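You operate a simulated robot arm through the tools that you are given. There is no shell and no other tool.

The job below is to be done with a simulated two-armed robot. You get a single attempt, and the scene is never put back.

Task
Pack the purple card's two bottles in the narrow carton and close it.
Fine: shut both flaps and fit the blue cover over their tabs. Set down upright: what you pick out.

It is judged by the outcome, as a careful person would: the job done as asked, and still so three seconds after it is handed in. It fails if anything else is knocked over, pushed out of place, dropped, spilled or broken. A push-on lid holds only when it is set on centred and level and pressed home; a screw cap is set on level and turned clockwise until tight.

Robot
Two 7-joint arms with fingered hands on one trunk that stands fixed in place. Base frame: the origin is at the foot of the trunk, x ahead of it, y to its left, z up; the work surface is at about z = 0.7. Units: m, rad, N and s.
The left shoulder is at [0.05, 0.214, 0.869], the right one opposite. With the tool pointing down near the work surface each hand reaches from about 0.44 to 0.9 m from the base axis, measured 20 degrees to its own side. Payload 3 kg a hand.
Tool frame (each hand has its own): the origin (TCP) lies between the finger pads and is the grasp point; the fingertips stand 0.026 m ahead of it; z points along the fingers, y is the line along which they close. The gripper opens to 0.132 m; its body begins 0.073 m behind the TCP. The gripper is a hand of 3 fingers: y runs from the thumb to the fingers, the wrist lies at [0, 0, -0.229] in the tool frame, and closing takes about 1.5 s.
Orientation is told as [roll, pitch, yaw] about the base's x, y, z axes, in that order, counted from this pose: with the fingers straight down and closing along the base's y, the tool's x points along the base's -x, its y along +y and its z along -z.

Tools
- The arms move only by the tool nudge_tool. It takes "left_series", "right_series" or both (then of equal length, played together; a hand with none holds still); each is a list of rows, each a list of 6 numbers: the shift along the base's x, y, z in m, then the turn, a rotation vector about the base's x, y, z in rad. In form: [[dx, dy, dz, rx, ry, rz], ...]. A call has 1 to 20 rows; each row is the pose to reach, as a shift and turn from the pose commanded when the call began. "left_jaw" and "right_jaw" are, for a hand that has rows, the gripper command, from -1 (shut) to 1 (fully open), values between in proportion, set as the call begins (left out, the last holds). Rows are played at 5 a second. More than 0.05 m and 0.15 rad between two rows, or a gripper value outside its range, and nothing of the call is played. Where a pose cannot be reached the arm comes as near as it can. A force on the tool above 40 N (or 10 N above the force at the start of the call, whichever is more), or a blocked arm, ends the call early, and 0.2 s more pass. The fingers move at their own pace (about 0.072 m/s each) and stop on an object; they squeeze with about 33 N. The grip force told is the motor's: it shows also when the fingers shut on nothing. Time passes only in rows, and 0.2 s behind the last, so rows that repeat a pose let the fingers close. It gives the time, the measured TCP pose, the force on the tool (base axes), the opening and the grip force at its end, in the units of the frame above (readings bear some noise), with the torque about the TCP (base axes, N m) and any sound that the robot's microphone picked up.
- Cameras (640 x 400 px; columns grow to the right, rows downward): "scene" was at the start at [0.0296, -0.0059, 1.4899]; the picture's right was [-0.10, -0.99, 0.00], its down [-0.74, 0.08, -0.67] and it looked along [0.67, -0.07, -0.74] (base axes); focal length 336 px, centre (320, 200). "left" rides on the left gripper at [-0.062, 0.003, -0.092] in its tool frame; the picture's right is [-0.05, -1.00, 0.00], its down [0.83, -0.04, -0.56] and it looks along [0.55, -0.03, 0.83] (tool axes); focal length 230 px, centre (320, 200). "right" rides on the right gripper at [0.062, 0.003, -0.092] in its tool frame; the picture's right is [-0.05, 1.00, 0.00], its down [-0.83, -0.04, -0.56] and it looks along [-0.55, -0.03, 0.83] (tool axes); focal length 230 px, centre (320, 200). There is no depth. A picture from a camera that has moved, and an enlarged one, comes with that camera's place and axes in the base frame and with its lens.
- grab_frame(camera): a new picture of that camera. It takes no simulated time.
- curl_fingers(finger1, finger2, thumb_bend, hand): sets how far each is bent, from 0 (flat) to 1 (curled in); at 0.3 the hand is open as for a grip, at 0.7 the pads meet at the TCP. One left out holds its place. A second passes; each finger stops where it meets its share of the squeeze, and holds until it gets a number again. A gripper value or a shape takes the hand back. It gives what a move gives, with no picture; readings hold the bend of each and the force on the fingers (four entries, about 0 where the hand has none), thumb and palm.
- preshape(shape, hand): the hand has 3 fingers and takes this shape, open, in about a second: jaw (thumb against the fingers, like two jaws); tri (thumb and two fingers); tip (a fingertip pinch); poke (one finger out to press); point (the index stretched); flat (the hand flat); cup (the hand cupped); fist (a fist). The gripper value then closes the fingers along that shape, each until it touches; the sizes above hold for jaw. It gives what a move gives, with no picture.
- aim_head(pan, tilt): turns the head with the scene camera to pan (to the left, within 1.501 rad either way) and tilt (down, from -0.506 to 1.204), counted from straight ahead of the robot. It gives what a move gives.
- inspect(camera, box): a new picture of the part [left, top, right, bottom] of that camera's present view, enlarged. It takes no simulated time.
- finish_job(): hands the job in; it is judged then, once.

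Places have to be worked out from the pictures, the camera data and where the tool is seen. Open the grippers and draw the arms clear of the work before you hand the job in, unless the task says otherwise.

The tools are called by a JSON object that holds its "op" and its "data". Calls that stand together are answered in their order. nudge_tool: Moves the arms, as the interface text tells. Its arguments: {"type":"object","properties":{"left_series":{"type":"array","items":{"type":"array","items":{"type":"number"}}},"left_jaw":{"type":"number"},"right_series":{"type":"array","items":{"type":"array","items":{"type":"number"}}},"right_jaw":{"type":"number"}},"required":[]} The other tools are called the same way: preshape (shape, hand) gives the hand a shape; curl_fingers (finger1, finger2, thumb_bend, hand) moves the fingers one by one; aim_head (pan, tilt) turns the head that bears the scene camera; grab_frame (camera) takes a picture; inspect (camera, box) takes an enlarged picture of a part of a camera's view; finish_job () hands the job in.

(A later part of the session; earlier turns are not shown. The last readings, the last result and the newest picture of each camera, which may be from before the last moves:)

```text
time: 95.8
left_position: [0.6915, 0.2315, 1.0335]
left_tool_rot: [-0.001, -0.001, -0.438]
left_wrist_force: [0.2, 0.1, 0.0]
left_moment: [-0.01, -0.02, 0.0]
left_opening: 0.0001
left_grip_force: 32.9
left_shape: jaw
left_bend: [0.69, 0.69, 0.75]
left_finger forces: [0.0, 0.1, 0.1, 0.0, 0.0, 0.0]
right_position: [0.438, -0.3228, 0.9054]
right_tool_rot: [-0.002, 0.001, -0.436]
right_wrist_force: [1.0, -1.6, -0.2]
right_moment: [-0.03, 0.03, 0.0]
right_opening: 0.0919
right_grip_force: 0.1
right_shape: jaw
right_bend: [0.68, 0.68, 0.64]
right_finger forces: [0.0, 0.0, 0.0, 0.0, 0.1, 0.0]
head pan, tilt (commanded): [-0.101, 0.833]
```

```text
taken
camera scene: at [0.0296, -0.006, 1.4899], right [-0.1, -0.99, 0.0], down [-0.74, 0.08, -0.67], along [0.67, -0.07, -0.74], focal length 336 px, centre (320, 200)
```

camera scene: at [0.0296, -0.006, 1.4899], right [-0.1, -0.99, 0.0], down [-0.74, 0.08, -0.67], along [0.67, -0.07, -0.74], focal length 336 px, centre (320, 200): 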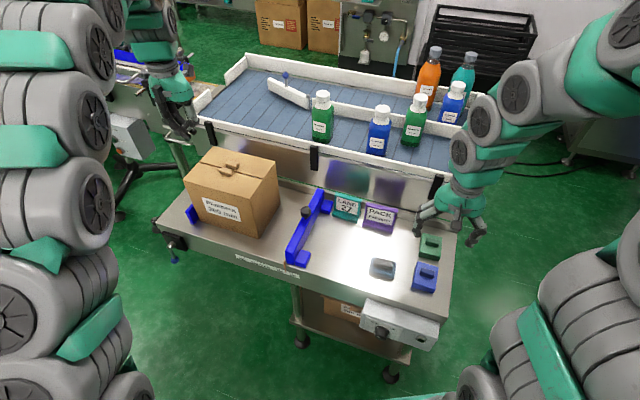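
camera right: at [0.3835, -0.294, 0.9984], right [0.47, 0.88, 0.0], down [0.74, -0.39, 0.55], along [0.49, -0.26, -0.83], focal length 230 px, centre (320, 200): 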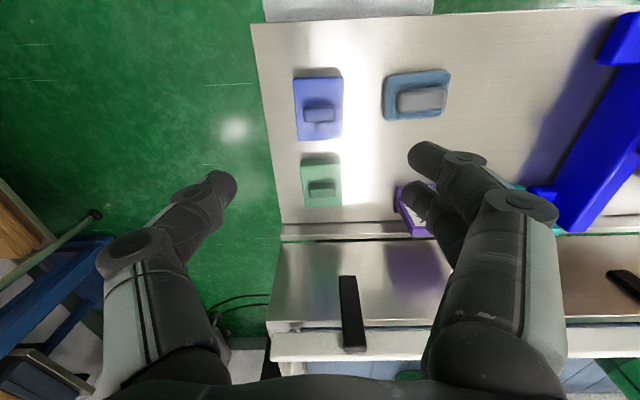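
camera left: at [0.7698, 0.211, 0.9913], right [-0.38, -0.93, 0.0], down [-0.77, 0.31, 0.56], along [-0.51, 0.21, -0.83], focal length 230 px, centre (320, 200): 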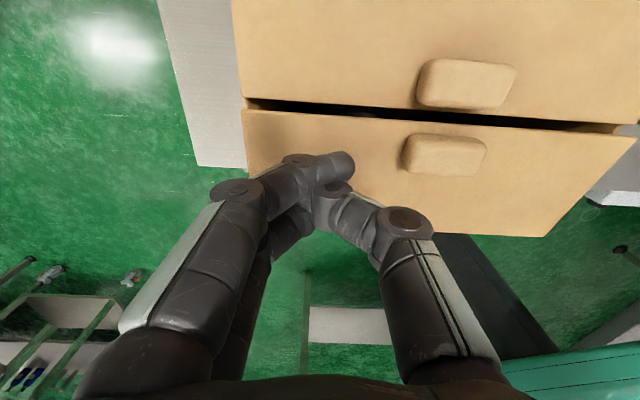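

The hand is above the blue cover. I zoom in to centre it.

{"op": "inspect", "data": {"camera": "right", "box": [270, 50, 370, 150]}}

```text
4.00 times, centred on (320, 100) of right
camera zoom: at [0.3835, -0.294, 0.9984], right [0.47, 0.88, 0.0], down [0.74, -0.39, 0.55], along [0.49, -0.26, -0.83], focal length 920 px, centre (320, 600)
```

zoom: 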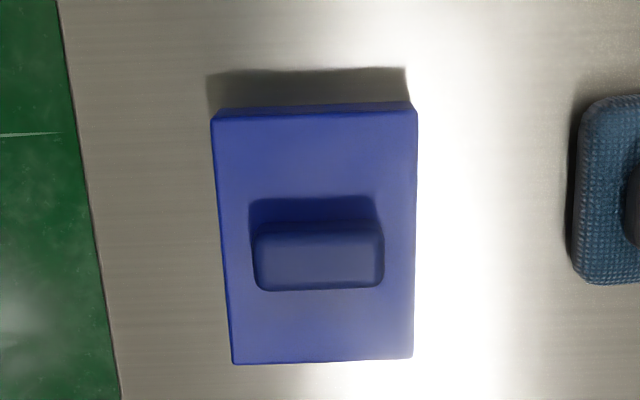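

Cover centre (0.437, -0.322), yaw about -26°, well centred under the hand. I descend to side-grip height.

{"op": "nudge_tool", "data": {"right_series": [[-0.0005, 0, -0.045, 0, 0, -0.01], [-0.001, 0.0005, -0.09, 0, 0, -0.02], [-0.001, 0.0005, -0.135, 0, 0, -0.02], [-0.001, 0.0005, -0.165, 0, 0, -0.02], [-0.001, 0.0005, -0.172, 0, 0, -0.02], [-0.001, 0.0005, -0.172, 0, 0, -0.02]], "right_jaw": 0.3}}

{"op": "grab_frame", "data": {"camera": "right"}}

{"op": "inspect", "data": {"camera": "scene", "box": [370, 190, 490, 310]}}

```text
time: 97.2
left_position: [0.6918, 0.2323, 1.0335]
left_tool_rot: [0.0, 0.002, -0.44]
left_wrist_force: [-0.3, -0.4, -0.7]
left_moment: [-0.04, 0.03, -0.02]
left_opening: 0.0003
left_grip_force: 33.3
left_shape: jaw
left_bend: [0.69, 0.69, 0.75]
left_finger forces: [0.0, 0.0, 0.1, 0.0, 0.0, 0.1]
right_position: [0.4386, -0.3235, 0.7354]
right_tool_rot: [-0.003, 0.001, -0.458]
right_wrist_force: [-0.3, 0.3, 0.1]
right_moment: [-0.03, 0.03, 0.01]
right_opening: 0.0862
right_grip_force: 0.1
right_shape: jaw
right_bend: [0.7, 0.7, 0.67]
right_finger forces: [0.1, 0.1, 0.1, 0.0, 0.0, 0.1]
head pan, tilt (commanded): [-0.101, 0.833]
```

```text
taken
camera right: at [0.3845, -0.293, 0.828], right [0.49, 0.87, 0.0], down [0.73, -0.4, 0.56], along [0.48, -0.27, -0.83], focal length 230 px, centre (320, 200)
```

right: 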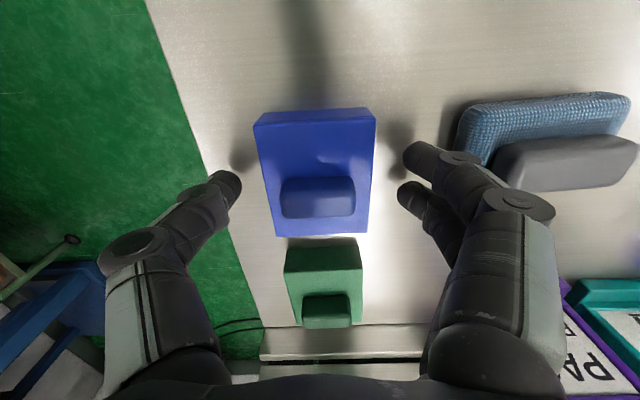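

```text
3.33 times, centred on (430, 250) of scene
camera zoom: at [0.0296, -0.006, 1.4899], right [-0.1, -0.99, 0.0], down [-0.74, 0.08, -0.67], along [0.67, -0.07, -0.74], focal length 1121 px, centre (-47, 33)
```

zoom: 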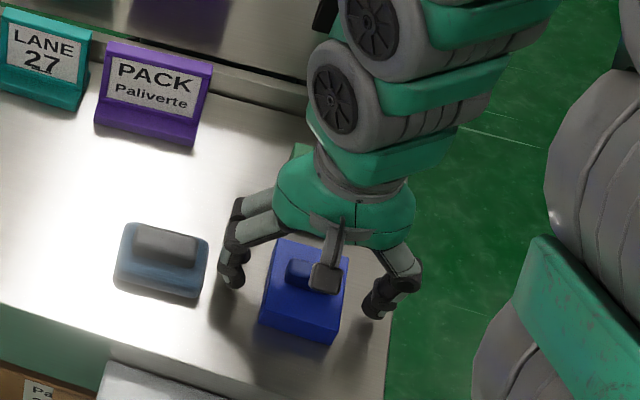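

Thumb and fingers straddle the cover at mid height. I lower 3 mm more and close.

{"op": "nudge_tool", "data": {"right_series": [[0, 0, -0.003, 0, 0, 0], [0, 0, -0.003, 0, 0, 0]]}}

{"op": "nudge_tool", "data": {"right_series": [[0, 0, 0, 0, 0, 0], [0, 0, 0, 0, 0, 0], [0, 0, 0, 0, 0, 0], [0, 0, 0, 0, 0, 0], [0, 0, 0, 0, 0, 0], [0, 0, 0, 0, 0, 0]], "right_jaw": -1}}

{"op": "grab_frame", "data": {"camera": "right"}}

{"op": "inspect", "data": {"camera": "scene", "box": [370, 190, 490, 310]}}

```text
time: 97.8
left_position: [0.6909, 0.2325, 1.0349]
left_tool_rot: [-0.001, 0.0, -0.438]
left_wrist_force: [-0.3, -0.4, 0.6]
left_moment: [0.0, 0.0, -0.01]
left_opening: 0.0001
left_grip_force: 33.6
left_shape: jaw
left_bend: [0.69, 0.69, 0.75]
left_finger forces: [0.0, 0.1, 0.1, 0.0, 0.0, 0.0]
right_position: [0.4387, -0.3223, 0.733]
right_tool_rot: [-0.001, -0.001, -0.457]
right_wrist_force: [0.2, 0.7, 0.3]
right_moment: [0.02, -0.01, -0.04]
right_opening: 0.0861
right_grip_force: 0.0
right_shape: jaw
right_bend: [0.7, 0.7, 0.67]
right_finger forces: [0.0, 0.1, 0.0, 0.0, 0.0, 0.0]
head pan, tilt (commanded): [-0.101, 0.833]
```

```text
time: 99.2
left_position: [0.6918, 0.233, 1.033]
left_tool_rot: [-0.001, -0.001, -0.439]
left_wrist_force: [-0.1, -0.1, 0.0]
left_moment: [0.0, -0.01, 0.0]
left_opening: 0.0
left_grip_force: 33.0
left_shape: jaw
left_bend: [0.69, 0.69, 0.75]
left_finger forces: [0.0, 0.0, 0.0, 0.0, 0.1, 0.0]
right_position: [0.4393, -0.3235, 0.7317]
right_tool_rot: [-0.001, 0.0, -0.459]
right_wrist_force: [0.4, 0.4, -0.4]
right_moment: [0.01, 0.0, -0.01]
right_opening: 0.0493
right_grip_force: 33.3
right_shape: jaw
right_bend: [0.73, 0.73, 0.7]
right_finger forces: [15.1, 15.0, 0.0, 0.1, 30.0, 0.0]
head pan, tilt (commanded): [-0.101, 0.833]
```

```text
taken
camera right: at [0.385, -0.2929, 0.8251], right [0.49, 0.87, 0.0], down [0.73, -0.4, 0.56], along [0.48, -0.27, -0.83], focal length 230 px, centre (320, 200)
```

right: 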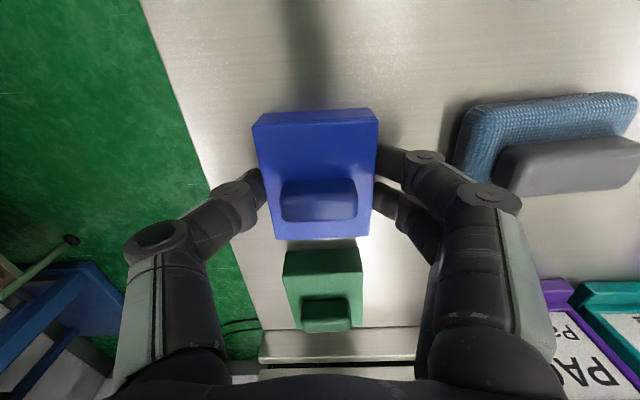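

```text
3.33 times, centred on (430, 250) of scene
camera zoom: at [0.0296, -0.0059, 1.4899], right [-0.1, -0.99, 0.0], down [-0.74, 0.08, -0.67], along [0.67, -0.07, -0.74], focal length 1121 px, centre (-47, 33)
```

zoom: 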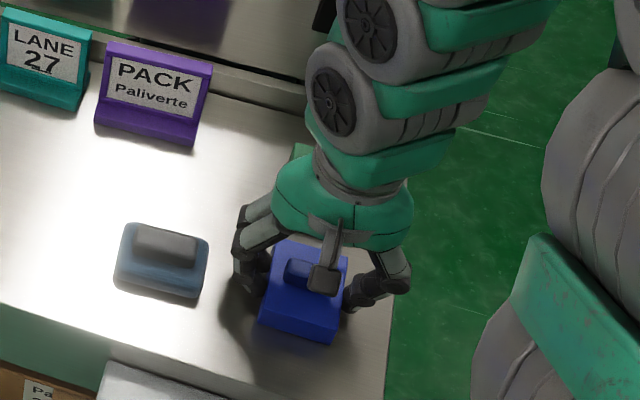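

The cover is gripped squarely (49 mm). I lift it and carry it to the free spot in the middle of the table for the left hand.

{"op": "nudge_tool", "data": {"right_series": [[0, 0, 0.02, 0, 0, 0], [0, 0, 0.06, 0, 0, 0], [0.022, 0.039, 0.06, 0, 0, 0], [0.044, 0.077, 0.06, 0, 0, 0], [0.066, 0.116, 0.06, 0, 0, 0], [0.089, 0.155, 0.06, 0, 0, 0], [0.111, 0.193, 0.06, 0, 0, 0], [0.111, 0.193, 0.03, 0, 0, 0], [0.111, 0.193, 0.012, 0, 0, 0], [0.111, 0.193, 0.012, 0, 0, 0]]}}

{"op": "inspect", "data": {"camera": "scene", "box": [290, 170, 410, 290]}}

{"op": "grab_frame", "data": {"camera": "right"}}

```text
time: 101.4
left_position: [0.6915, 0.2321, 1.0331]
left_tool_rot: [-0.001, -0.001, -0.44]
left_wrist_force: [0.8, 0.3, -0.2]
left_moment: [0.0, 0.01, 0.03]
left_opening: 0.0
left_grip_force: 33.6
left_shape: jaw
left_bend: [0.69, 0.69, 0.75]
left_finger forces: [0.0, 0.0, 0.0, 0.1, 0.0, 0.0]
right_position: [0.5482, -0.1285, 0.744]
right_tool_rot: [-0.002, 0.0, -0.457]
right_wrist_force: [0.2, -0.6, -0.7]
right_moment: [0.0, 0.02, 0.0]
right_opening: 0.0492
right_grip_force: 33.1
right_shape: jaw
right_bend: [0.73, 0.73, 0.7]
right_finger forces: [15.0, 15.1, 0.0, 0.1, 30.3, 0.0]
head pan, tilt (commanded): [-0.101, 0.833]
```

```text
3.33 times, centred on (350, 230) of scene
camera zoom: at [0.0296, -0.0059, 1.4899], right [-0.1, -0.99, 0.0], down [-0.74, 0.08, -0.67], along [0.67, -0.07, -0.74], focal length 1121 px, centre (220, 100)
```

zoom: 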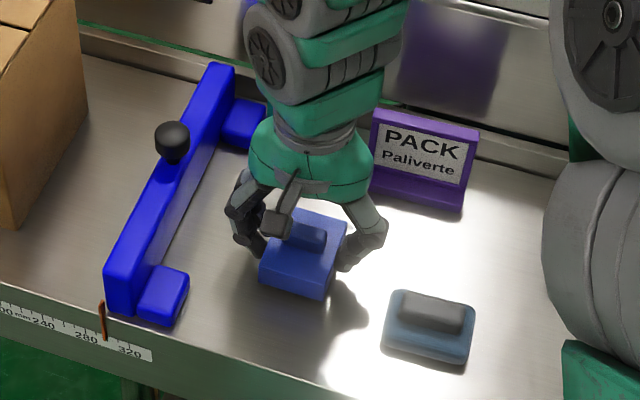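

```text
taken
camera right: at [0.4953, -0.0997, 0.8367], right [0.49, 0.87, 0.0], down [0.73, -0.4, 0.56], along [0.48, -0.27, -0.83], focal length 230 px, centre (320, 200)
```

right: 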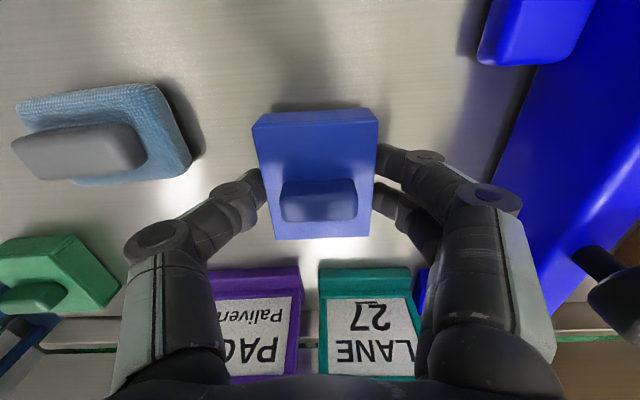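

The cover hangs level just above the table. I set it down gently and release.

{"op": "nudge_tool", "data": {"right_series": [[0, 0, -0.006, 0, 0, 0], [0, 0, -0.01, 0, 0, 0], [0, 0, -0.0115, 0, 0, 0], [0, 0, -0.0115, 0, 0, 0]]}}

{"op": "nudge_tool", "data": {"right_series": [[0, 0, 0, 0, 0, 0], [0, 0, 0, 0, 0, 0], [0, 0, 0, 0, 0, 0], [0, 0, 0, 0, 0, 0]], "right_jaw": 0.3}}

```text
time: 102.4
left_position: [0.6917, 0.2331, 1.0339]
left_tool_rot: [0.001, 0.001, -0.438]
left_wrist_force: [0.5, -0.3, 0.5]
left_moment: [0.01, 0.02, 0.01]
left_opening: 0.0001
left_grip_force: 33.6
left_shape: jaw
left_bend: [0.69, 0.69, 0.75]
left_finger forces: [0.0, 0.0, 0.0, 0.1, 0.1, 0.1]
right_position: [0.5484, -0.1297, 0.7325]
right_tool_rot: [-0.003, 0.0, -0.457]
right_wrist_force: [-0.3, -0.1, -0.2]
right_moment: [0.01, 0.01, -0.01]
right_opening: 0.049
right_grip_force: 33.2
right_shape: jaw
right_bend: [0.73, 0.73, 0.7]
right_finger forces: [15.1, 15.1, 0.1, 0.1, 30.2, 0.0]
head pan, tilt (commanded): [-0.101, 0.833]
```

```text
time: 103.4
left_position: [0.6915, 0.2329, 1.0336]
left_tool_rot: [-0.001, 0.0, -0.437]
left_wrist_force: [0.1, -0.1, 1.1]
left_moment: [-0.01, 0.02, 0.0]
left_opening: 0.0
left_grip_force: 33.0
left_shape: jaw
left_bend: [0.69, 0.69, 0.75]
left_finger forces: [0.1, 0.1, 0.1, 0.1, 0.1, 0.0]
right_position: [0.5486, -0.1296, 0.7328]
right_tool_rot: [-0.001, -0.001, -0.456]
right_wrist_force: [-0.1, 0.6, -0.7]
right_moment: [0.04, -0.01, 0.01]
right_opening: 0.0859
right_grip_force: 0.1
right_shape: jaw
right_bend: [0.7, 0.7, 0.68]
right_finger forces: [0.0, 0.0, 0.1, 0.0, 0.0, 0.0]
head pan, tilt (commanded): [-0.101, 0.833]
```

Released. The right hand rises and clears to the right while the left hand comes over the cover.

{"op": "nudge_tool", "data": {"right_series": [[0, 0, 0.04, 0, 0, 0], [0, 0, 0.08, 0, 0, 0], [0, 0, 0.12, 0, 0, 0], [-0.008, -0.038, 0.145, 0, 0, 0], [-0.016, -0.076, 0.17, 0, 0, 0], [-0.024, -0.114, 0.195, 0, 0, 0], [-0.032, -0.152, 0.22, 0, 0, 0], [-0.04, -0.19, 0.245, 0, 0, 0], [-0.048, -0.228, 0.265, 0, 0, 0], [-0.056, -0.266, 0.28, 0, 0, 0], [-0.056, -0.28, 0.29, 0, 0, 0], [-0.056, -0.28, 0.29, 0, 0, 0], [-0.056, -0.28, 0.29, 0, 0, 0], [-0.056, -0.28, 0.29, 0, 0, 0], [-0.056, -0.28, 0.29, 0, 0, 0]], "left_series": [[0, 0, 0, 0, 0, 0], [0, 0, 0, 0, 0, 0], [0, 0, 0, 0, 0, 0], [0, 0, 0, 0, 0, 0], [-0.0145, -0.0362, 0, 0, 0, 0], [-0.029, -0.0724, 0, 0, 0, 0], [-0.0435, -0.1086, 0, 0, 0, 0], [-0.058, -0.1448, 0, 0, 0, 0], [-0.0725, -0.181, 0, 0, 0, 0], [-0.087, -0.2172, 0, 0, 0, 0], [-0.1015, -0.2534, -0.02, 0, 0, 0], [-0.116, -0.2896, -0.04, 0, 0, 0], [-0.1305, -0.3258, -0.06, 0, 0, 0], [-0.1435, -0.3615, -0.09, 0, 0, 0], [-0.1435, -0.3615, -0.12, 0, 0, 0]], "left_jaw": 0.3}}

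{"op": "inspect", "data": {"camera": "left", "box": [250, 40, 390, 180]}}

{"op": "grab_frame", "data": {"camera": "scene"}}

```text
time: 106.6
left_position: [0.5486, -0.1277, 0.9121]
left_tool_rot: [0.0, 0.001, -0.438]
left_wrist_force: [-0.6, -0.7, 0.2]
left_moment: [0.0, -0.03, 0.01]
left_opening: 0.0854
left_grip_force: 0.0
left_shape: jaw
left_bend: [0.7, 0.7, 0.68]
left_finger forces: [0.0, 0.1, 0.1, 0.1, 0.1, 0.0]
right_position: [0.4937, -0.409, 1.0234]
right_tool_rot: [-0.001, 0.0, -0.457]
right_wrist_force: [0.9, -0.3, -0.3]
right_moment: [0.04, -0.03, -0.02]
right_opening: 0.0856
right_grip_force: 0.2
right_shape: jaw
right_bend: [0.7, 0.7, 0.68]
right_finger forces: [0.0, 0.0, 0.0, 0.1, 0.1, 0.0]
head pan, tilt (commanded): [-0.101, 0.833]
```

```text
2.86 times, centred on (320, 110) of left
camera zoom: at [0.6062, -0.1515, 1.0045], right [-0.38, -0.93, 0.0], down [-0.77, 0.31, 0.55], along [-0.51, 0.21, -0.83], focal length 657 px, centre (320, 457)
```

zoom: 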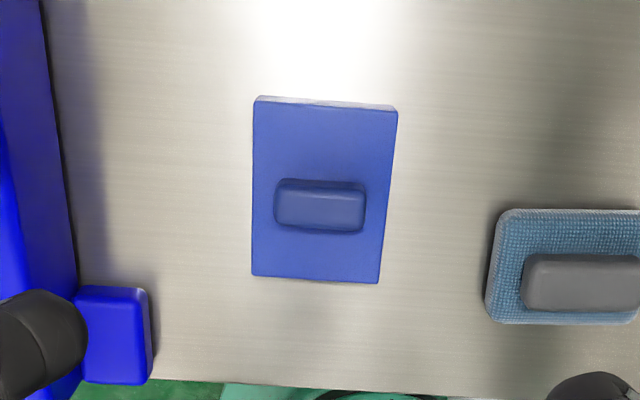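

```text
taken
camera scene: at [0.0296, -0.006, 1.4899], right [-0.1, -0.99, 0.0], down [-0.74, 0.08, -0.67], along [0.67, -0.07, -0.74], focal length 336 px, centre (320, 200)
```

scene: 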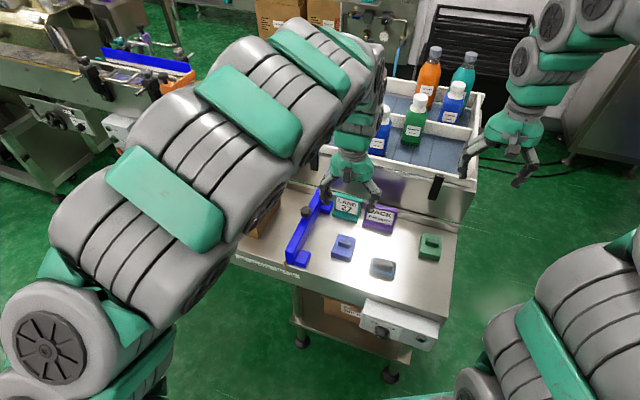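

The cover is centred within about 2–3 mm. I correct and descend, then grip it by its sides.

{"op": "nudge_tool", "data": {"left_series": [[0.0014, -0.002, -0.045, 0, 0, -0.01], [0.0014, -0.002, -0.09, 0, 0, -0.01], [0.0014, -0.002, -0.135, 0, 0, -0.01], [0.0014, -0.002, -0.17, 0, 0, -0.01], [0.0014, -0.002, -0.179, 0, 0, -0.01], [0.0014, -0.002, -0.179, 0, 0, -0.01]]}}

{"op": "grab_frame", "data": {"camera": "left"}}

```text
time: 108.0
left_position: [0.5484, -0.1303, 0.733]
left_tool_rot: [0.0, -0.002, -0.447]
left_wrist_force: [-0.3, -0.4, 0.5]
left_moment: [0.0, 0.0, -0.02]
left_opening: 0.0855
left_grip_force: 0.0
left_shape: jaw
left_bend: [0.7, 0.7, 0.68]
left_finger forces: [0.0, 0.1, 0.0, 0.0, 0.0, 0.1]
right_position: [0.4948, -0.4087, 1.0238]
right_tool_rot: [-0.002, -0.002, -0.455]
right_wrist_force: [0.5, 0.9, 1.0]
right_moment: [-0.01, 0.02, 0.0]
right_opening: 0.0855
right_grip_force: 0.0
right_shape: jaw
right_bend: [0.7, 0.7, 0.68]
right_finger forces: [0.1, 0.1, 0.0, 0.0, 0.0, 0.0]
head pan, tilt (commanded): [-0.101, 0.833]
```

```text
taken
camera left: at [0.606, -0.1539, 0.8244], right [-0.39, -0.92, 0.0], down [-0.77, 0.32, 0.56], along [-0.51, 0.21, -0.83], focal length 230 px, centre (320, 200)
```

left: 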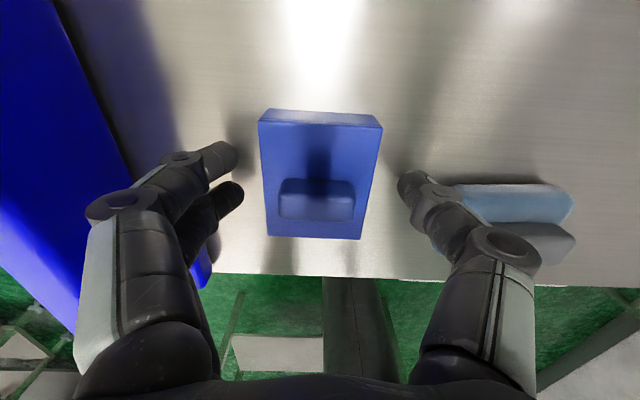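

Cover centred between thumb and fingers. I close the left hand on it and lift a little.

{"op": "nudge_tool", "data": {"left_series": [[0, 0, 0, 0, 0, 0], [0, 0, 0, 0, 0, 0], [0, 0, 0, 0, 0, 0], [0, 0, 0, 0, 0, 0], [0, 0, 0, 0, 0, 0], [0, 0, 0, 0, 0, 0]], "left_jaw": -1}}

{"op": "nudge_tool", "data": {"left_series": [[0, 0, 0.015, 0, 0, 0], [0, 0, 0.05, 0, 0, 0], [0, 0, 0.09, 0, 0, 0], [0, 0, 0.09, 0, 0, 0]]}}

{"op": "grab_frame", "data": {"camera": "left"}}

{"op": "inspect", "data": {"camera": "scene", "box": [290, 150, 410, 270]}}

```text
time: 109.4
left_position: [0.5492, -0.1309, 0.7341]
left_tool_rot: [-0.001, 0.0, -0.446]
left_wrist_force: [0.8, -0.7, -0.7]
left_moment: [0.03, -0.04, 0.01]
left_opening: 0.049
left_grip_force: 32.8
left_shape: jaw
left_bend: [0.73, 0.73, 0.7]
left_finger forces: [15.0, 15.0, 0.0, 0.1, 30.0, 0.0]
right_position: [0.4934, -0.408, 1.0231]
right_tool_rot: [-0.001, 0.0, -0.458]
right_wrist_force: [0.4, -0.5, -0.6]
right_moment: [0.03, -0.01, 0.0]
right_opening: 0.0857
right_grip_force: 0.0
right_shape: jaw
right_bend: [0.7, 0.7, 0.68]
right_finger forces: [0.0, 0.0, 0.1, 0.1, 0.1, 0.1]
head pan, tilt (commanded): [-0.101, 0.833]
```

```text
time: 110.4
left_position: [0.5487, -0.1298, 0.8227]
left_tool_rot: [0.001, 0.0, -0.448]
left_wrist_force: [-0.8, -0.3, -1.1]
left_moment: [0.01, 0.0, 0.0]
left_opening: 0.0493
left_grip_force: 33.2
left_shape: jaw
left_bend: [0.73, 0.73, 0.7]
left_finger forces: [14.9, 14.9, 0.0, 0.1, 30.1, 0.1]
right_position: [0.4948, -0.4079, 1.0221]
right_tool_rot: [0.0, 0.001, -0.458]
right_wrist_force: [0.1, 0.0, -0.8]
right_moment: [-0.01, 0.0, -0.01]
right_opening: 0.0857
right_grip_force: 0.0
right_shape: jaw
right_bend: [0.7, 0.7, 0.68]
right_finger forces: [0.0, 0.1, 0.0, 0.1, 0.0, 0.0]
head pan, tilt (commanded): [-0.101, 0.833]
```

```text
taken
camera left: at [0.6068, -0.1539, 0.9137], right [-0.39, -0.92, 0.0], down [-0.77, 0.32, 0.56], along [-0.51, 0.21, -0.83], focal length 230 px, centre (320, 200)
```

left: 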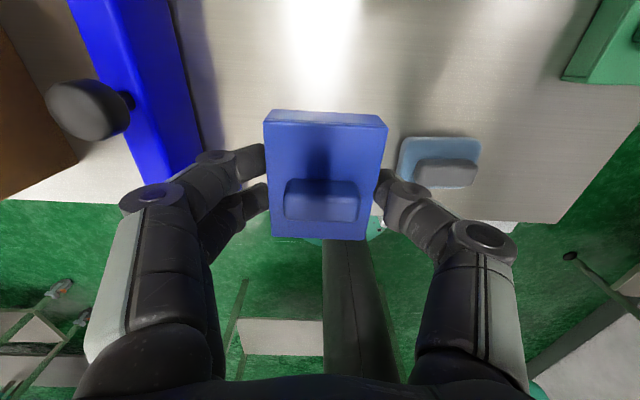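

```text
3.33 times, centred on (350, 210) of scene
camera zoom: at [0.0296, -0.006, 1.4899], right [-0.1, -0.99, 0.0], down [-0.74, 0.08, -0.67], along [0.67, -0.07, -0.74], focal length 1121 px, centre (220, 167)
```

zoom: 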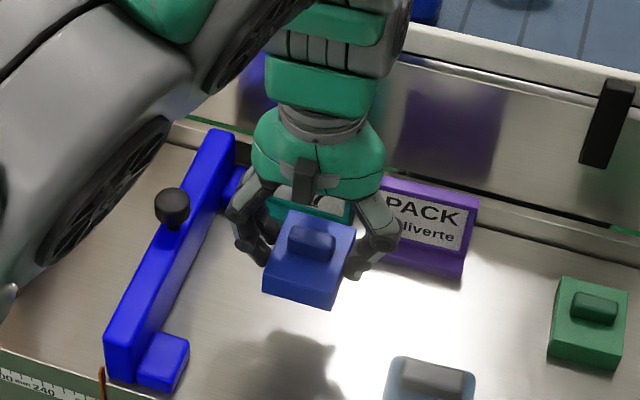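

The cover is held level. I zoom to find the cover's centre and yaw relative to the tool.

{"op": "inspect", "data": {"camera": "left", "box": [240, 90, 410, 260]}}

```text
2.35 times, centred on (325, 175) of left
camera zoom: at [0.6068, -0.1539, 0.9137], right [-0.39, -0.92, 0.0], down [-0.77, 0.32, 0.56], along [-0.51, 0.21, -0.83], focal length 541 px, centre (308, 259)
```

zoom: 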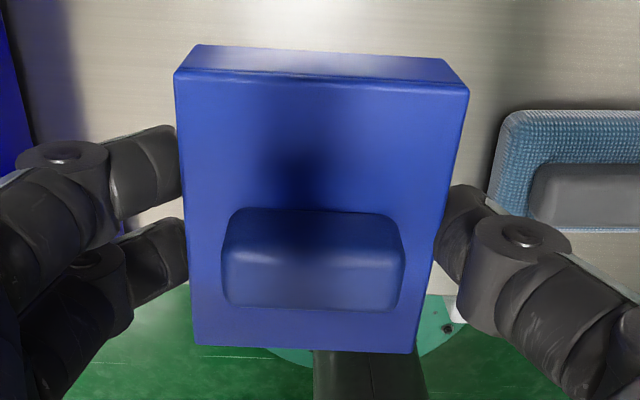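

The cover sits centred and square in the tool. I carry it over to a point just short of the tabs, hovering above the near flap so the left camera can see the tabs beside the cover.

{"op": "nudge_tool", "data": {"left_series": [[0, 0, 0.045, 0, 0, 0], [0.005, 0.015, 0.09, 0, 0, 0], [0.02, 0.05, 0.12, 0, 0, 0], [0.036, 0.095, 0.137, 0, 0, 0], [0.052, 0.14, 0.137, 0, 0, 0], [0.068, 0.185, 0.137, 0, 0, 0], [0.085, 0.23, 0.137, 0, 0, 0], [0.102, 0.275, 0.137, 0, 0, 0], [0.1189, 0.3201, 0.137, 0, 0, 0], [0.1189, 0.3201, 0.137, 0, 0, 0]]}}

{"op": "grab_frame", "data": {"camera": "left"}}

{"op": "inspect", "data": {"camera": "scene", "box": [170, 80, 310, 220]}}

```text
refused: row 4 steps farther than a row can; nothing moved
```

```text
taken
camera left: at [0.6068, -0.1539, 0.9137], right [-0.39, -0.92, 0.0], down [-0.77, 0.32, 0.56], along [-0.51, 0.21, -0.83], focal length 230 px, centre (320, 200)
```

left: 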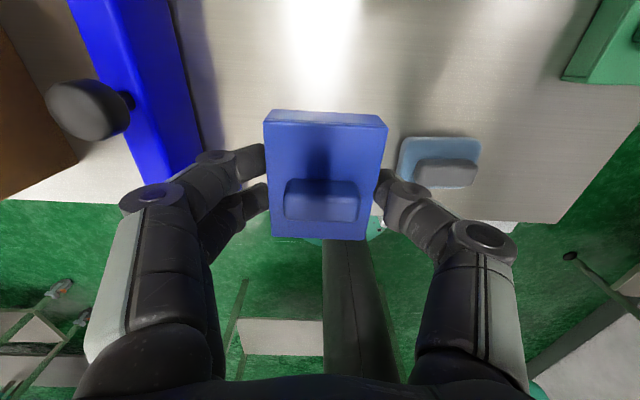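

```text
2.86 times, centred on (240, 150) of scene
camera zoom: at [0.0296, -0.006, 1.4899], right [-0.1, -0.99, 0.0], down [-0.74, 0.08, -0.67], along [0.67, -0.07, -0.74], focal length 961 px, centre (549, 343)
```

zoom: 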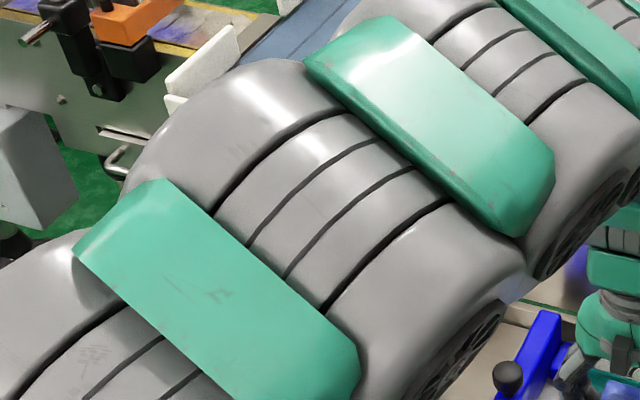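

The call was refused for one long step; nothing moved. I resend it with smaller steps.

{"op": "nudge_tool", "data": {"left_series": [[0, 0, 0.045, 0, 0, 0], [0.004, 0.012, 0.09, 0, 0, 0], [0.015, 0.04, 0.12, 0, 0, 0], [0.029, 0.08, 0.137, 0, 0, 0], [0.044, 0.12, 0.137, 0, 0, 0], [0.059, 0.16, 0.137, 0, 0, 0], [0.074, 0.2, 0.137, 0, 0, 0], [0.089, 0.24, 0.137, 0, 0, 0], [0.104, 0.28, 0.137, 0, 0, 0], [0.1189, 0.3201, 0.137, 0, 0, 0], [0.1189, 0.3201, 0.137, 0, 0, 0]]}}

{"op": "grab_frame", "data": {"camera": "left"}}

{"op": "inspect", "data": {"camera": "scene", "box": [170, 80, 310, 220]}}

```text
time: 112.8
left_position: [0.6691, 0.1913, 0.9631]
left_tool_rot: [0.0, 0.0, -0.448]
left_wrist_force: [-0.6, 0.6, -0.3]
left_moment: [0.01, 0.0, 0.03]
left_opening: 0.0493
left_grip_force: 32.8
left_shape: jaw
left_bend: [0.73, 0.73, 0.7]
left_finger forces: [15.1, 15.2, 0.1, 0.0, 30.2, 0.0]
right_position: [0.4937, -0.4083, 1.024]
right_tool_rot: [0.0, 0.0, -0.457]
right_wrist_force: [0.0, -1.1, 0.6]
right_moment: [-0.03, 0.04, 0.0]
right_opening: 0.0857
right_grip_force: 0.0
right_shape: jaw
right_bend: [0.7, 0.7, 0.68]
right_finger forces: [0.1, 0.0, 0.0, 0.0, 0.1, 0.0]
head pan, tilt (commanded): [-0.101, 0.833]
```

```text
taken
camera left: at [0.7261, 0.1682, 1.053], right [-0.39, -0.92, 0.0], down [-0.77, 0.32, 0.55], along [-0.51, 0.21, -0.83], focal length 230 px, centre (320, 200)
```

left: 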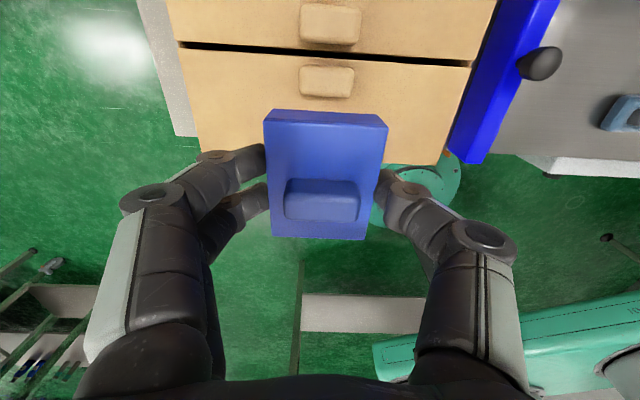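

```text
2.86 times, centred on (240, 150) of scene
camera zoom: at [0.0296, -0.0059, 1.4899], right [-0.1, -0.99, 0.0], down [-0.74, 0.08, -0.67], along [0.67, -0.07, -0.74], focal length 961 px, centre (549, 343)
```

zoom: 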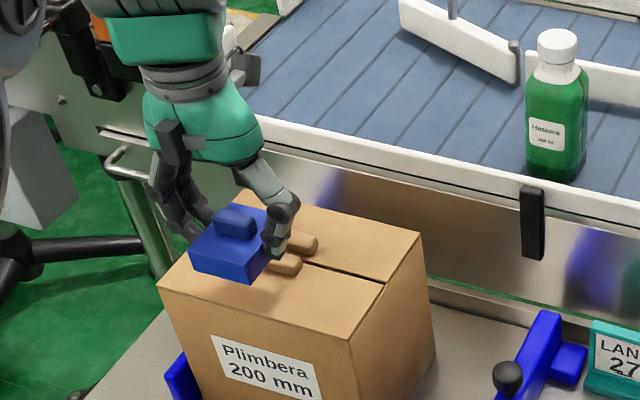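

The tabs are visible beyond the cover. I zoom to compute their exact offset from the cover in the tool frame.

{"op": "inspect", "data": {"camera": "left", "box": [250, 0, 410, 130]}}

{"op": "inspect", "data": {"camera": "scene", "box": [220, 140, 290, 190]}}

```text
3.08 times, centred on (330, 65) of left
camera zoom: at [0.7261, 0.1682, 1.053], right [-0.39, -0.92, 0.0], down [-0.77, 0.32, 0.55], along [-0.51, 0.21, -0.83], focal length 708 px, centre (289, 615)
```

zoom: 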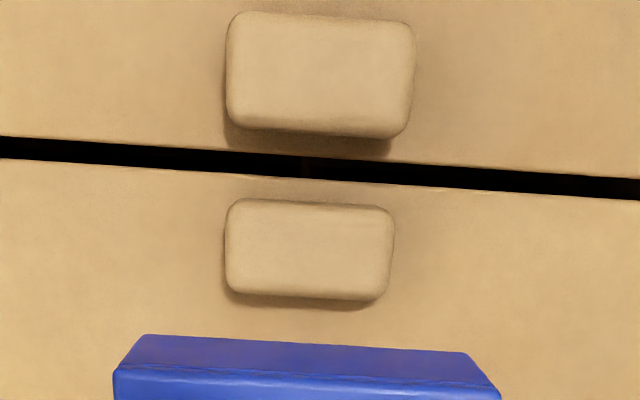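

```text
8.00 times, centred on (255, 165) of scene
camera zoom: at [0.0296, -0.0059, 1.4899], right [-0.1, -0.99, 0.0], down [-0.74, 0.08, -0.67], along [0.67, -0.07, -0.74], focal length 2690 px, centre (840, 480)
```

zoom: 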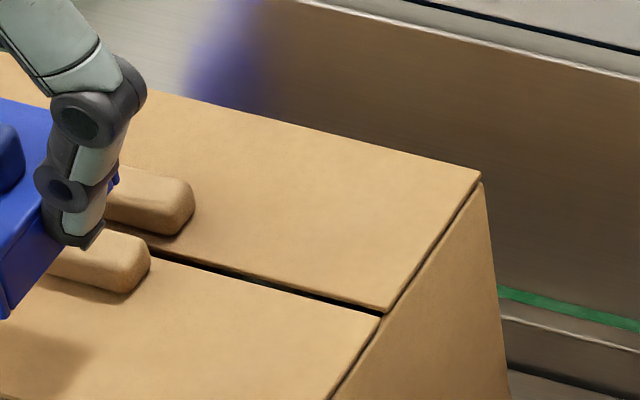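

The tab pair's centre lies 58.6 mm ahead and 1.7 mm aside of the cover's centre, with yaw matched. I move exactly that much and lower to a few millimetres above the tabs.

{"op": "nudge_tool", "data": {"left_series": [[0.018, -0.009, 0, 0, 0, 0], [0.036, -0.0185, 0, 0, 0, 0], [0.0521, -0.0269, 0, 0, 0, 0], [0.0521, -0.0269, -0.015, 0, 0, 0], [0.0521, -0.0269, -0.03, 0, 0, 0], [0.0521, -0.0269, -0.03, 0, 0, 0]]}}

{"op": "grab_frame", "data": {"camera": "left"}}

{"op": "inspect", "data": {"camera": "scene", "box": [190, 110, 300, 220]}}

```text
time: 114.2
left_position: [0.7188, 0.163, 0.9311]
left_tool_rot: [0.0, -0.001, -0.447]
left_wrist_force: [-0.6, 0.2, -0.3]
left_moment: [0.01, 0.02, -0.03]
left_opening: 0.0489
left_grip_force: 32.9
left_shape: jaw
left_bend: [0.73, 0.73, 0.7]
left_finger forces: [15.1, 15.0, 0.1, 0.1, 30.1, 0.1]
right_position: [0.4938, -0.4083, 1.0231]
right_tool_rot: [0.0, 0.0, -0.457]
right_wrist_force: [0.0, -0.3, 0.5]
right_moment: [0.0, 0.04, 0.01]
right_opening: 0.0855
right_grip_force: 0.1
right_shape: jaw
right_bend: [0.7, 0.7, 0.68]
right_finger forces: [0.0, 0.0, 0.0, 0.0, 0.0, 0.0]
head pan, tilt (commanded): [-0.101, 0.833]
```

```text
taken
camera left: at [0.7771, 0.1392, 1.0221], right [-0.39, -0.92, 0.0], down [-0.77, 0.32, 0.56], along [-0.51, 0.21, -0.83], focal length 230 px, centre (320, 200)
```

left: 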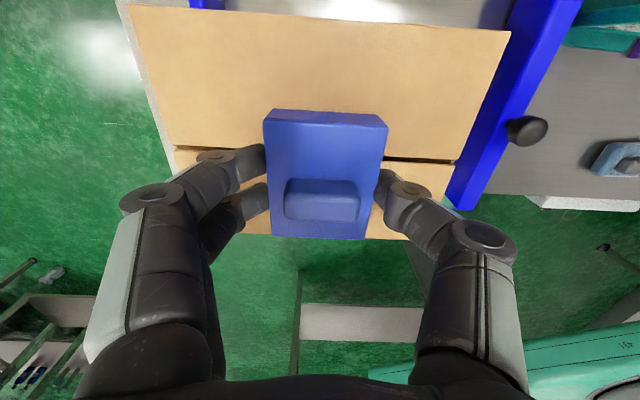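

```text
3.64 times, centred on (245, 165) of scene
camera zoom: at [0.0296, -0.006, 1.4899], right [-0.1, -0.99, 0.0], down [-0.74, 0.08, -0.67], along [0.67, -0.07, -0.74], focal length 1223 px, centre (593, 327)
```

zoom: 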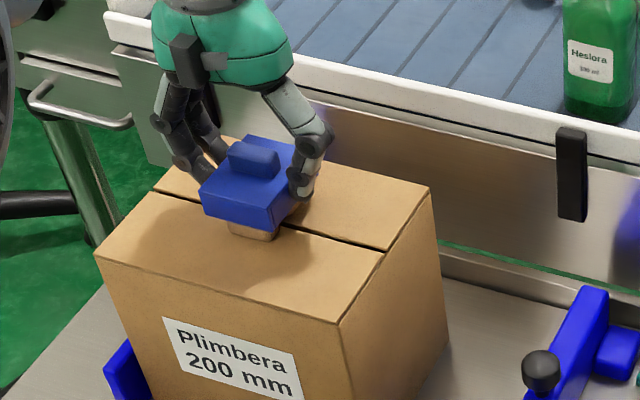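

The cover hovers just above the tabs. I check alignment in a higher zoom before pushing on.

{"op": "inspect", "data": {"camera": "scene", "box": [220, 140, 280, 190]}}

{"op": "inspect", "data": {"camera": "left", "box": [230, 90, 430, 260]}}

```text
8.00 times, centred on (250, 165) of scene
camera zoom: at [0.0296, -0.006, 1.4899], right [-0.1, -0.99, 0.0], down [-0.74, 0.08, -0.67], along [0.67, -0.07, -0.74], focal length 2690 px, centre (880, 480)
```

zoom: 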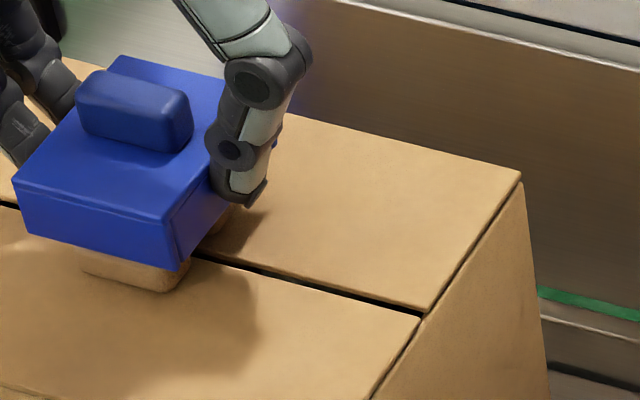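

```text
2.35 times, centred on (330, 175) of left
camera zoom: at [0.7771, 0.1392, 1.0221], right [-0.39, -0.92, 0.0], down [-0.77, 0.32, 0.56], along [-0.51, 0.21, -0.83], focal length 541 px, centre (296, 259)
```

zoom: 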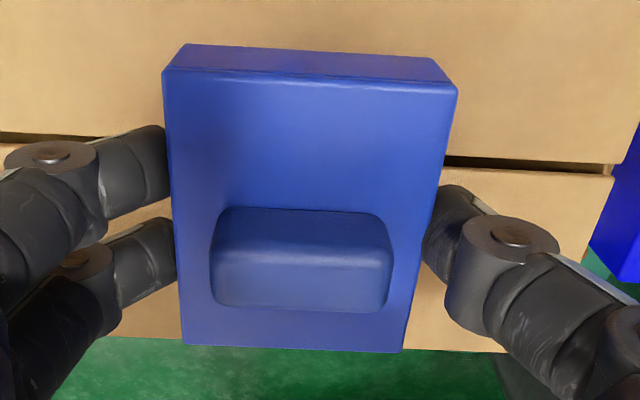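

Cross-checking with the seam ends shows the tabs sit about 3 mm to the left and 1.4 mm ahead of the cover's centre. I apply that correction at this height and re-check.

{"op": "nudge_tool", "data": {"left_series": [[0.0013, 0.001, 0, 0, 0, 0], [0.0026, 0.0021, 0, 0, 0, 0], [0.0026, 0.0021, 0, 0, 0, 0]]}}

{"op": "inspect", "data": {"camera": "left", "box": [120, 80, 520, 260]}}

{"op": "inspect", "data": {"camera": "scene", "box": [220, 140, 280, 190]}}

```text
time: 115.0
left_position: [0.722, 0.1651, 0.9316]
left_tool_rot: [0.0, 0.0, -0.446]
left_wrist_force: [-0.2, -0.2, -0.6]
left_moment: [-0.01, 0.01, -0.02]
left_opening: 0.0493
left_grip_force: 33.3
left_shape: jaw
left_bend: [0.73, 0.73, 0.7]
left_finger forces: [15.1, 15.0, 0.0, 0.1, 30.2, 0.1]
right_position: [0.4955, -0.4083, 1.0234]
right_tool_rot: [-0.002, 0.002, -0.458]
right_wrist_force: [-0.2, -0.5, 0.6]
right_moment: [0.05, 0.0, 0.0]
right_opening: 0.0856
right_grip_force: 0.1
right_shape: jaw
right_bend: [0.7, 0.7, 0.68]
right_finger forces: [0.0, 0.1, 0.0, 0.1, 0.1, 0.0]
head pan, tilt (commanded): [-0.101, 0.833]
```

```text
1.60 times, centred on (320, 170) of left
camera zoom: at [0.7803, 0.1416, 1.0222], right [-0.39, -0.92, 0.0], down [-0.77, 0.32, 0.56], along [-0.51, 0.21, -0.83], focal length 368 px, centre (320, 248)
```

zoom: 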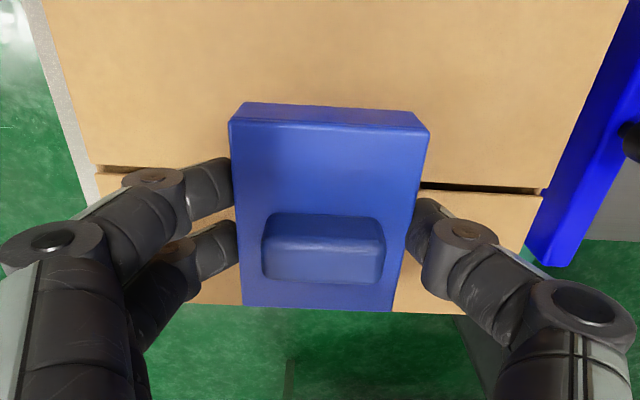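

```text
8.00 times, centred on (250, 165) of scene
camera zoom: at [0.0296, -0.0059, 1.4899], right [-0.1, -0.99, 0.0], down [-0.74, 0.08, -0.67], along [0.67, -0.07, -0.74], focal length 2690 px, centre (880, 480)
```

zoom: 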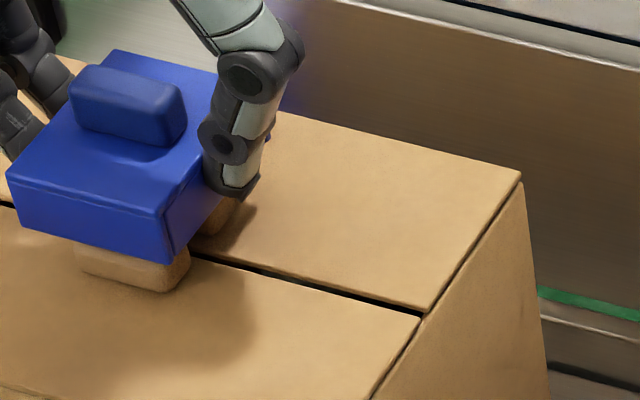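

I measure the seam's ends at higher zoom for accuracy.

{"op": "inspect", "data": {"camera": "left", "box": [150, 120, 230, 200]}}

{"op": "inspect", "data": {"camera": "left", "box": [400, 120, 480, 200]}}

```text
5.00 times, centred on (190, 160) of left
camera zoom: at [0.7803, 0.1416, 1.0222], right [-0.39, -0.92, 0.0], down [-0.77, 0.32, 0.56], along [-0.51, 0.21, -0.83], focal length 1150 px, centre (970, 400)
```

zoom: 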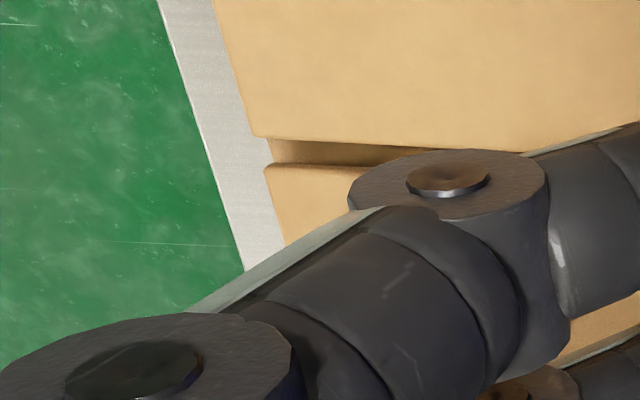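

```text
5.00 times, centred on (440, 160) of left
camera zoom: at [0.7803, 0.1416, 1.0222], right [-0.39, -0.92, 0.0], down [-0.77, 0.32, 0.56], along [-0.51, 0.21, -0.83], focal length 1150 px, centre (-280, 400)
```

zoom: 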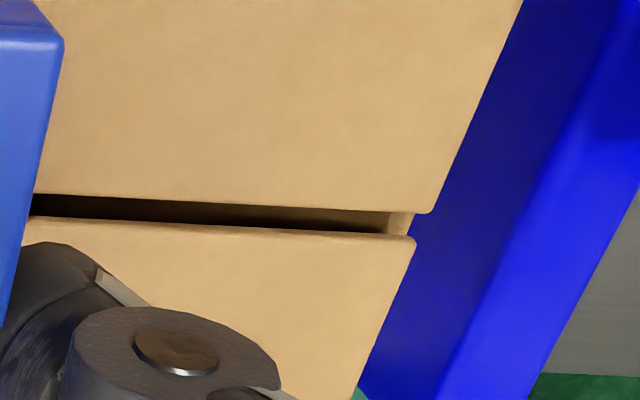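

Both views now agree: the tabs are within 1 mm sideways and 1.5 mm nearer. I trim 1.5 mm toward the robot and lower slowly onto the tabs, watching force.

{"op": "nudge_tool", "data": {"left_series": [[-0.0014, 0.0006, 0, 0, 0, 0], [-0.0014, 0.0006, -0.004, 0, 0, 0], [-0.0014, 0.0006, -0.008, 0, 0, 0], [-0.0014, 0.0006, -0.011, 0, 0, 0]]}}

{"op": "inspect", "data": {"camera": "scene", "box": [220, 140, 280, 190]}}

```text
time: 116.0
left_position: [0.7216, 0.1667, 0.92]
left_tool_rot: [0.0, -0.001, -0.447]
left_wrist_force: [0.1, -0.7, 0.2]
left_moment: [-0.02, -0.02, 0.01]
left_opening: 0.0495
left_grip_force: 32.7
left_shape: jaw
left_bend: [0.73, 0.73, 0.7]
left_finger forces: [15.2, 15.1, 0.1, 0.0, 30.2, 0.0]
right_position: [0.495, -0.4084, 1.0234]
right_tool_rot: [-0.001, 0.0, -0.458]
right_wrist_force: [0.0, 0.7, -0.7]
right_moment: [-0.04, 0.02, 0.01]
right_opening: 0.0856
right_grip_force: 0.1
right_shape: jaw
right_bend: [0.7, 0.7, 0.68]
right_finger forces: [0.0, 0.0, 0.1, 0.0, 0.0, 0.1]
head pan, tilt (commanded): [-0.101, 0.833]
```

```text
8.00 times, centred on (250, 165) of scene
camera zoom: at [0.0296, -0.0059, 1.4899], right [-0.1, -0.99, 0.0], down [-0.74, 0.08, -0.67], along [0.67, -0.07, -0.74], focal length 2690 px, centre (880, 480)
```

zoom: 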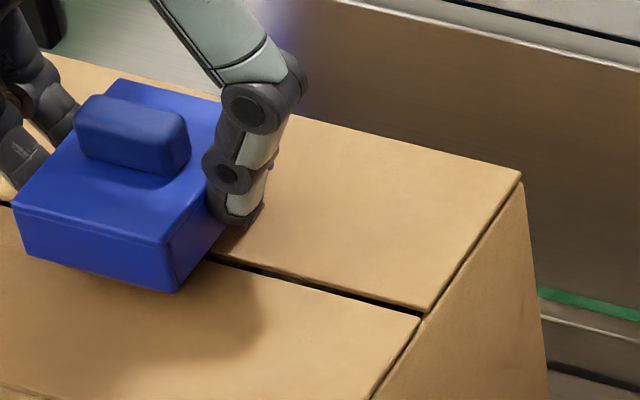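

The cover now overlaps the tabs with no contact force. I continue in 2–3 mm steps.

{"op": "nudge_tool", "data": {"left_series": [[0, 0, -0.002, 0, 0, 0], [0, 0, -0.004, 0, 0, 0], [0, 0, -0.006, 0, 0, 0]]}}

{"op": "inspect", "data": {"camera": "scene", "box": [220, 140, 280, 190]}}

```text
time: 116.8
left_position: [0.7229, 0.166, 0.9133]
left_tool_rot: [0.001, -0.001, -0.447]
left_wrist_force: [0.3, -0.3, -1.1]
left_moment: [-0.02, -0.03, -0.02]
left_opening: 0.0492
left_grip_force: 32.6
left_shape: jaw
left_bend: [0.73, 0.73, 0.7]
left_finger forces: [15.1, 15.1, 0.0, 0.1, 30.1, 0.0]
right_position: [0.4955, -0.4083, 1.022]
right_tool_rot: [0.0, 0.0, -0.457]
right_wrist_force: [0.1, -0.4, -0.4]
right_moment: [0.0, 0.02, 0.05]
right_opening: 0.0856
right_grip_force: 0.0
right_shape: jaw
right_bend: [0.7, 0.7, 0.68]
right_finger forces: [0.0, 0.0, 0.1, 0.0, 0.0, 0.0]
head pan, tilt (commanded): [-0.101, 0.833]
```

```text
8.00 times, centred on (250, 165) of scene
camera zoom: at [0.0296, -0.0059, 1.4899], right [-0.1, -0.99, 0.0], down [-0.74, 0.08, -0.67], along [0.67, -0.07, -0.74], focal length 2690 px, centre (880, 480)
```

zoom: 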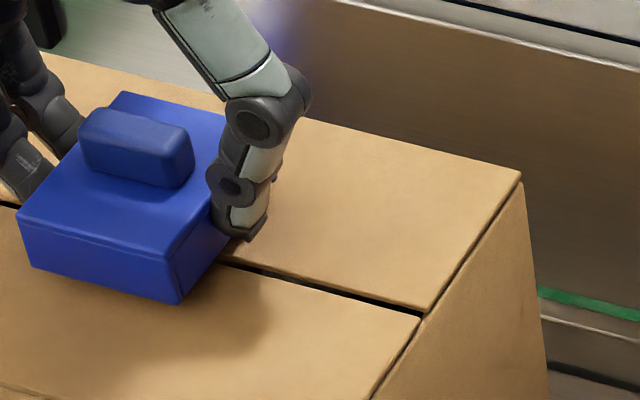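

Still free: the tabs are entering the cover. I go on in 2 mm steps.

{"op": "nudge_tool", "data": {"left_series": [[0, 0, -0.0015, 0, 0, 0], [0, 0, -0.003, 0, 0, 0], [0, 0, -0.003, 0, 0, 0]]}}

```text
time: 117.6
left_position: [0.7217, 0.1651, 0.9117]
left_tool_rot: [0.001, 0.0, -0.447]
left_wrist_force: [-0.1, -1.5, 0.0]
left_moment: [-0.04, 0.0, 0.02]
left_opening: 0.0493
left_grip_force: 33.5
left_shape: jaw
left_bend: [0.73, 0.73, 0.7]
left_finger forces: [15.1, 15.1, 0.0, 0.0, 30.1, 0.0]
right_position: [0.4943, -0.4084, 1.0228]
right_tool_rot: [-0.002, 0.0, -0.457]
right_wrist_force: [0.2, 0.2, 0.0]
right_moment: [0.02, 0.02, -0.01]
right_opening: 0.0857
right_grip_force: 0.1
right_shape: jaw
right_bend: [0.7, 0.7, 0.68]
right_finger forces: [0.1, 0.0, 0.1, 0.0, 0.1, 0.1]
head pan, tilt (commanded): [-0.101, 0.833]
```

{"op": "nudge_tool", "data": {"left_series": [[0, 0, -0.0015, 0, 0, 0], [0, 0, -0.003, 0, 0, 0], [0, 0, -0.003, 0, 0, 0]]}}

{"op": "inspect", "data": {"camera": "scene", "box": [220, 140, 280, 190]}}

```text
time: 118.4
left_position: [0.7204, 0.1651, 0.9085]
left_tool_rot: [0.0, -0.001, -0.448]
left_wrist_force: [0.9, -0.7, -1.5]
left_moment: [-0.02, -0.04, -0.03]
left_opening: 0.0491
left_grip_force: 33.0
left_shape: jaw
left_bend: [0.73, 0.73, 0.7]
left_finger forces: [15.1, 15.1, 0.0, 0.0, 30.3, 0.1]
right_position: [0.495, -0.4085, 1.0225]
right_tool_rot: [-0.002, 0.001, -0.456]
right_wrist_force: [-0.3, 1.0, 0.6]
right_moment: [-0.01, 0.0, -0.02]
right_opening: 0.0857
right_grip_force: 0.1
right_shape: jaw
right_bend: [0.7, 0.7, 0.68]
right_finger forces: [0.0, 0.0, 0.1, 0.0, 0.0, 0.0]
head pan, tilt (commanded): [-0.101, 0.833]
```

```text
8.00 times, centred on (250, 165) of scene
camera zoom: at [0.0296, -0.0059, 1.4899], right [-0.1, -0.99, 0.0], down [-0.74, 0.08, -0.67], along [0.67, -0.07, -0.74], focal length 2690 px, centre (880, 480)
```

zoom: 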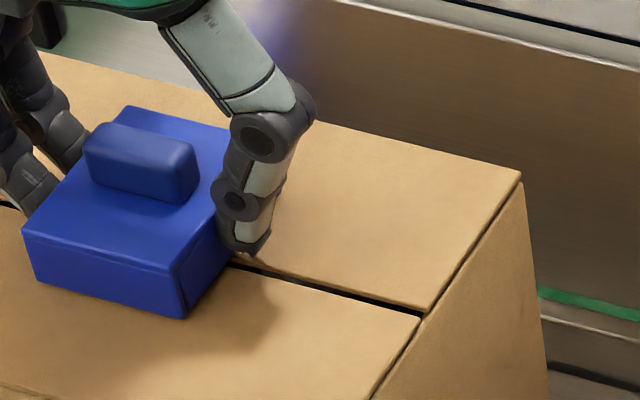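

Base at about flap level with no force yet. I continue gently until it meets resistance.

{"op": "nudge_tool", "data": {"left_series": [[0, 0, -0.0015, 0, 0, 0], [0, 0, -0.003, 0, 0, 0], [0, 0, -0.003, 0, 0, 0]]}}

```text
time: 119.2
left_position: [0.7223, 0.1647, 0.9052]
left_tool_rot: [0.0, 0.001, -0.448]
left_wrist_force: [-4.2, 0.1, 14.3]
left_moment: [-0.02, 0.11, -0.02]
left_opening: 0.0496
left_grip_force: 33.3
left_shape: jaw
left_bend: [0.74, 0.74, 0.7]
left_finger forces: [16.1, 16.3, 0.1, 0.0, 33.9, 0.0]
right_position: [0.4955, -0.4081, 1.022]
right_tool_rot: [-0.002, 0.0, -0.459]
right_wrist_force: [0.1, -0.1, 0.7]
right_moment: [0.0, -0.03, 0.0]
right_opening: 0.0857
right_grip_force: 0.0
right_shape: jaw
right_bend: [0.7, 0.7, 0.68]
right_finger forces: [0.0, 0.0, 0.0, 0.0, 0.1, 0.1]
head pan, tilt (commanded): [-0.101, 0.833]
```

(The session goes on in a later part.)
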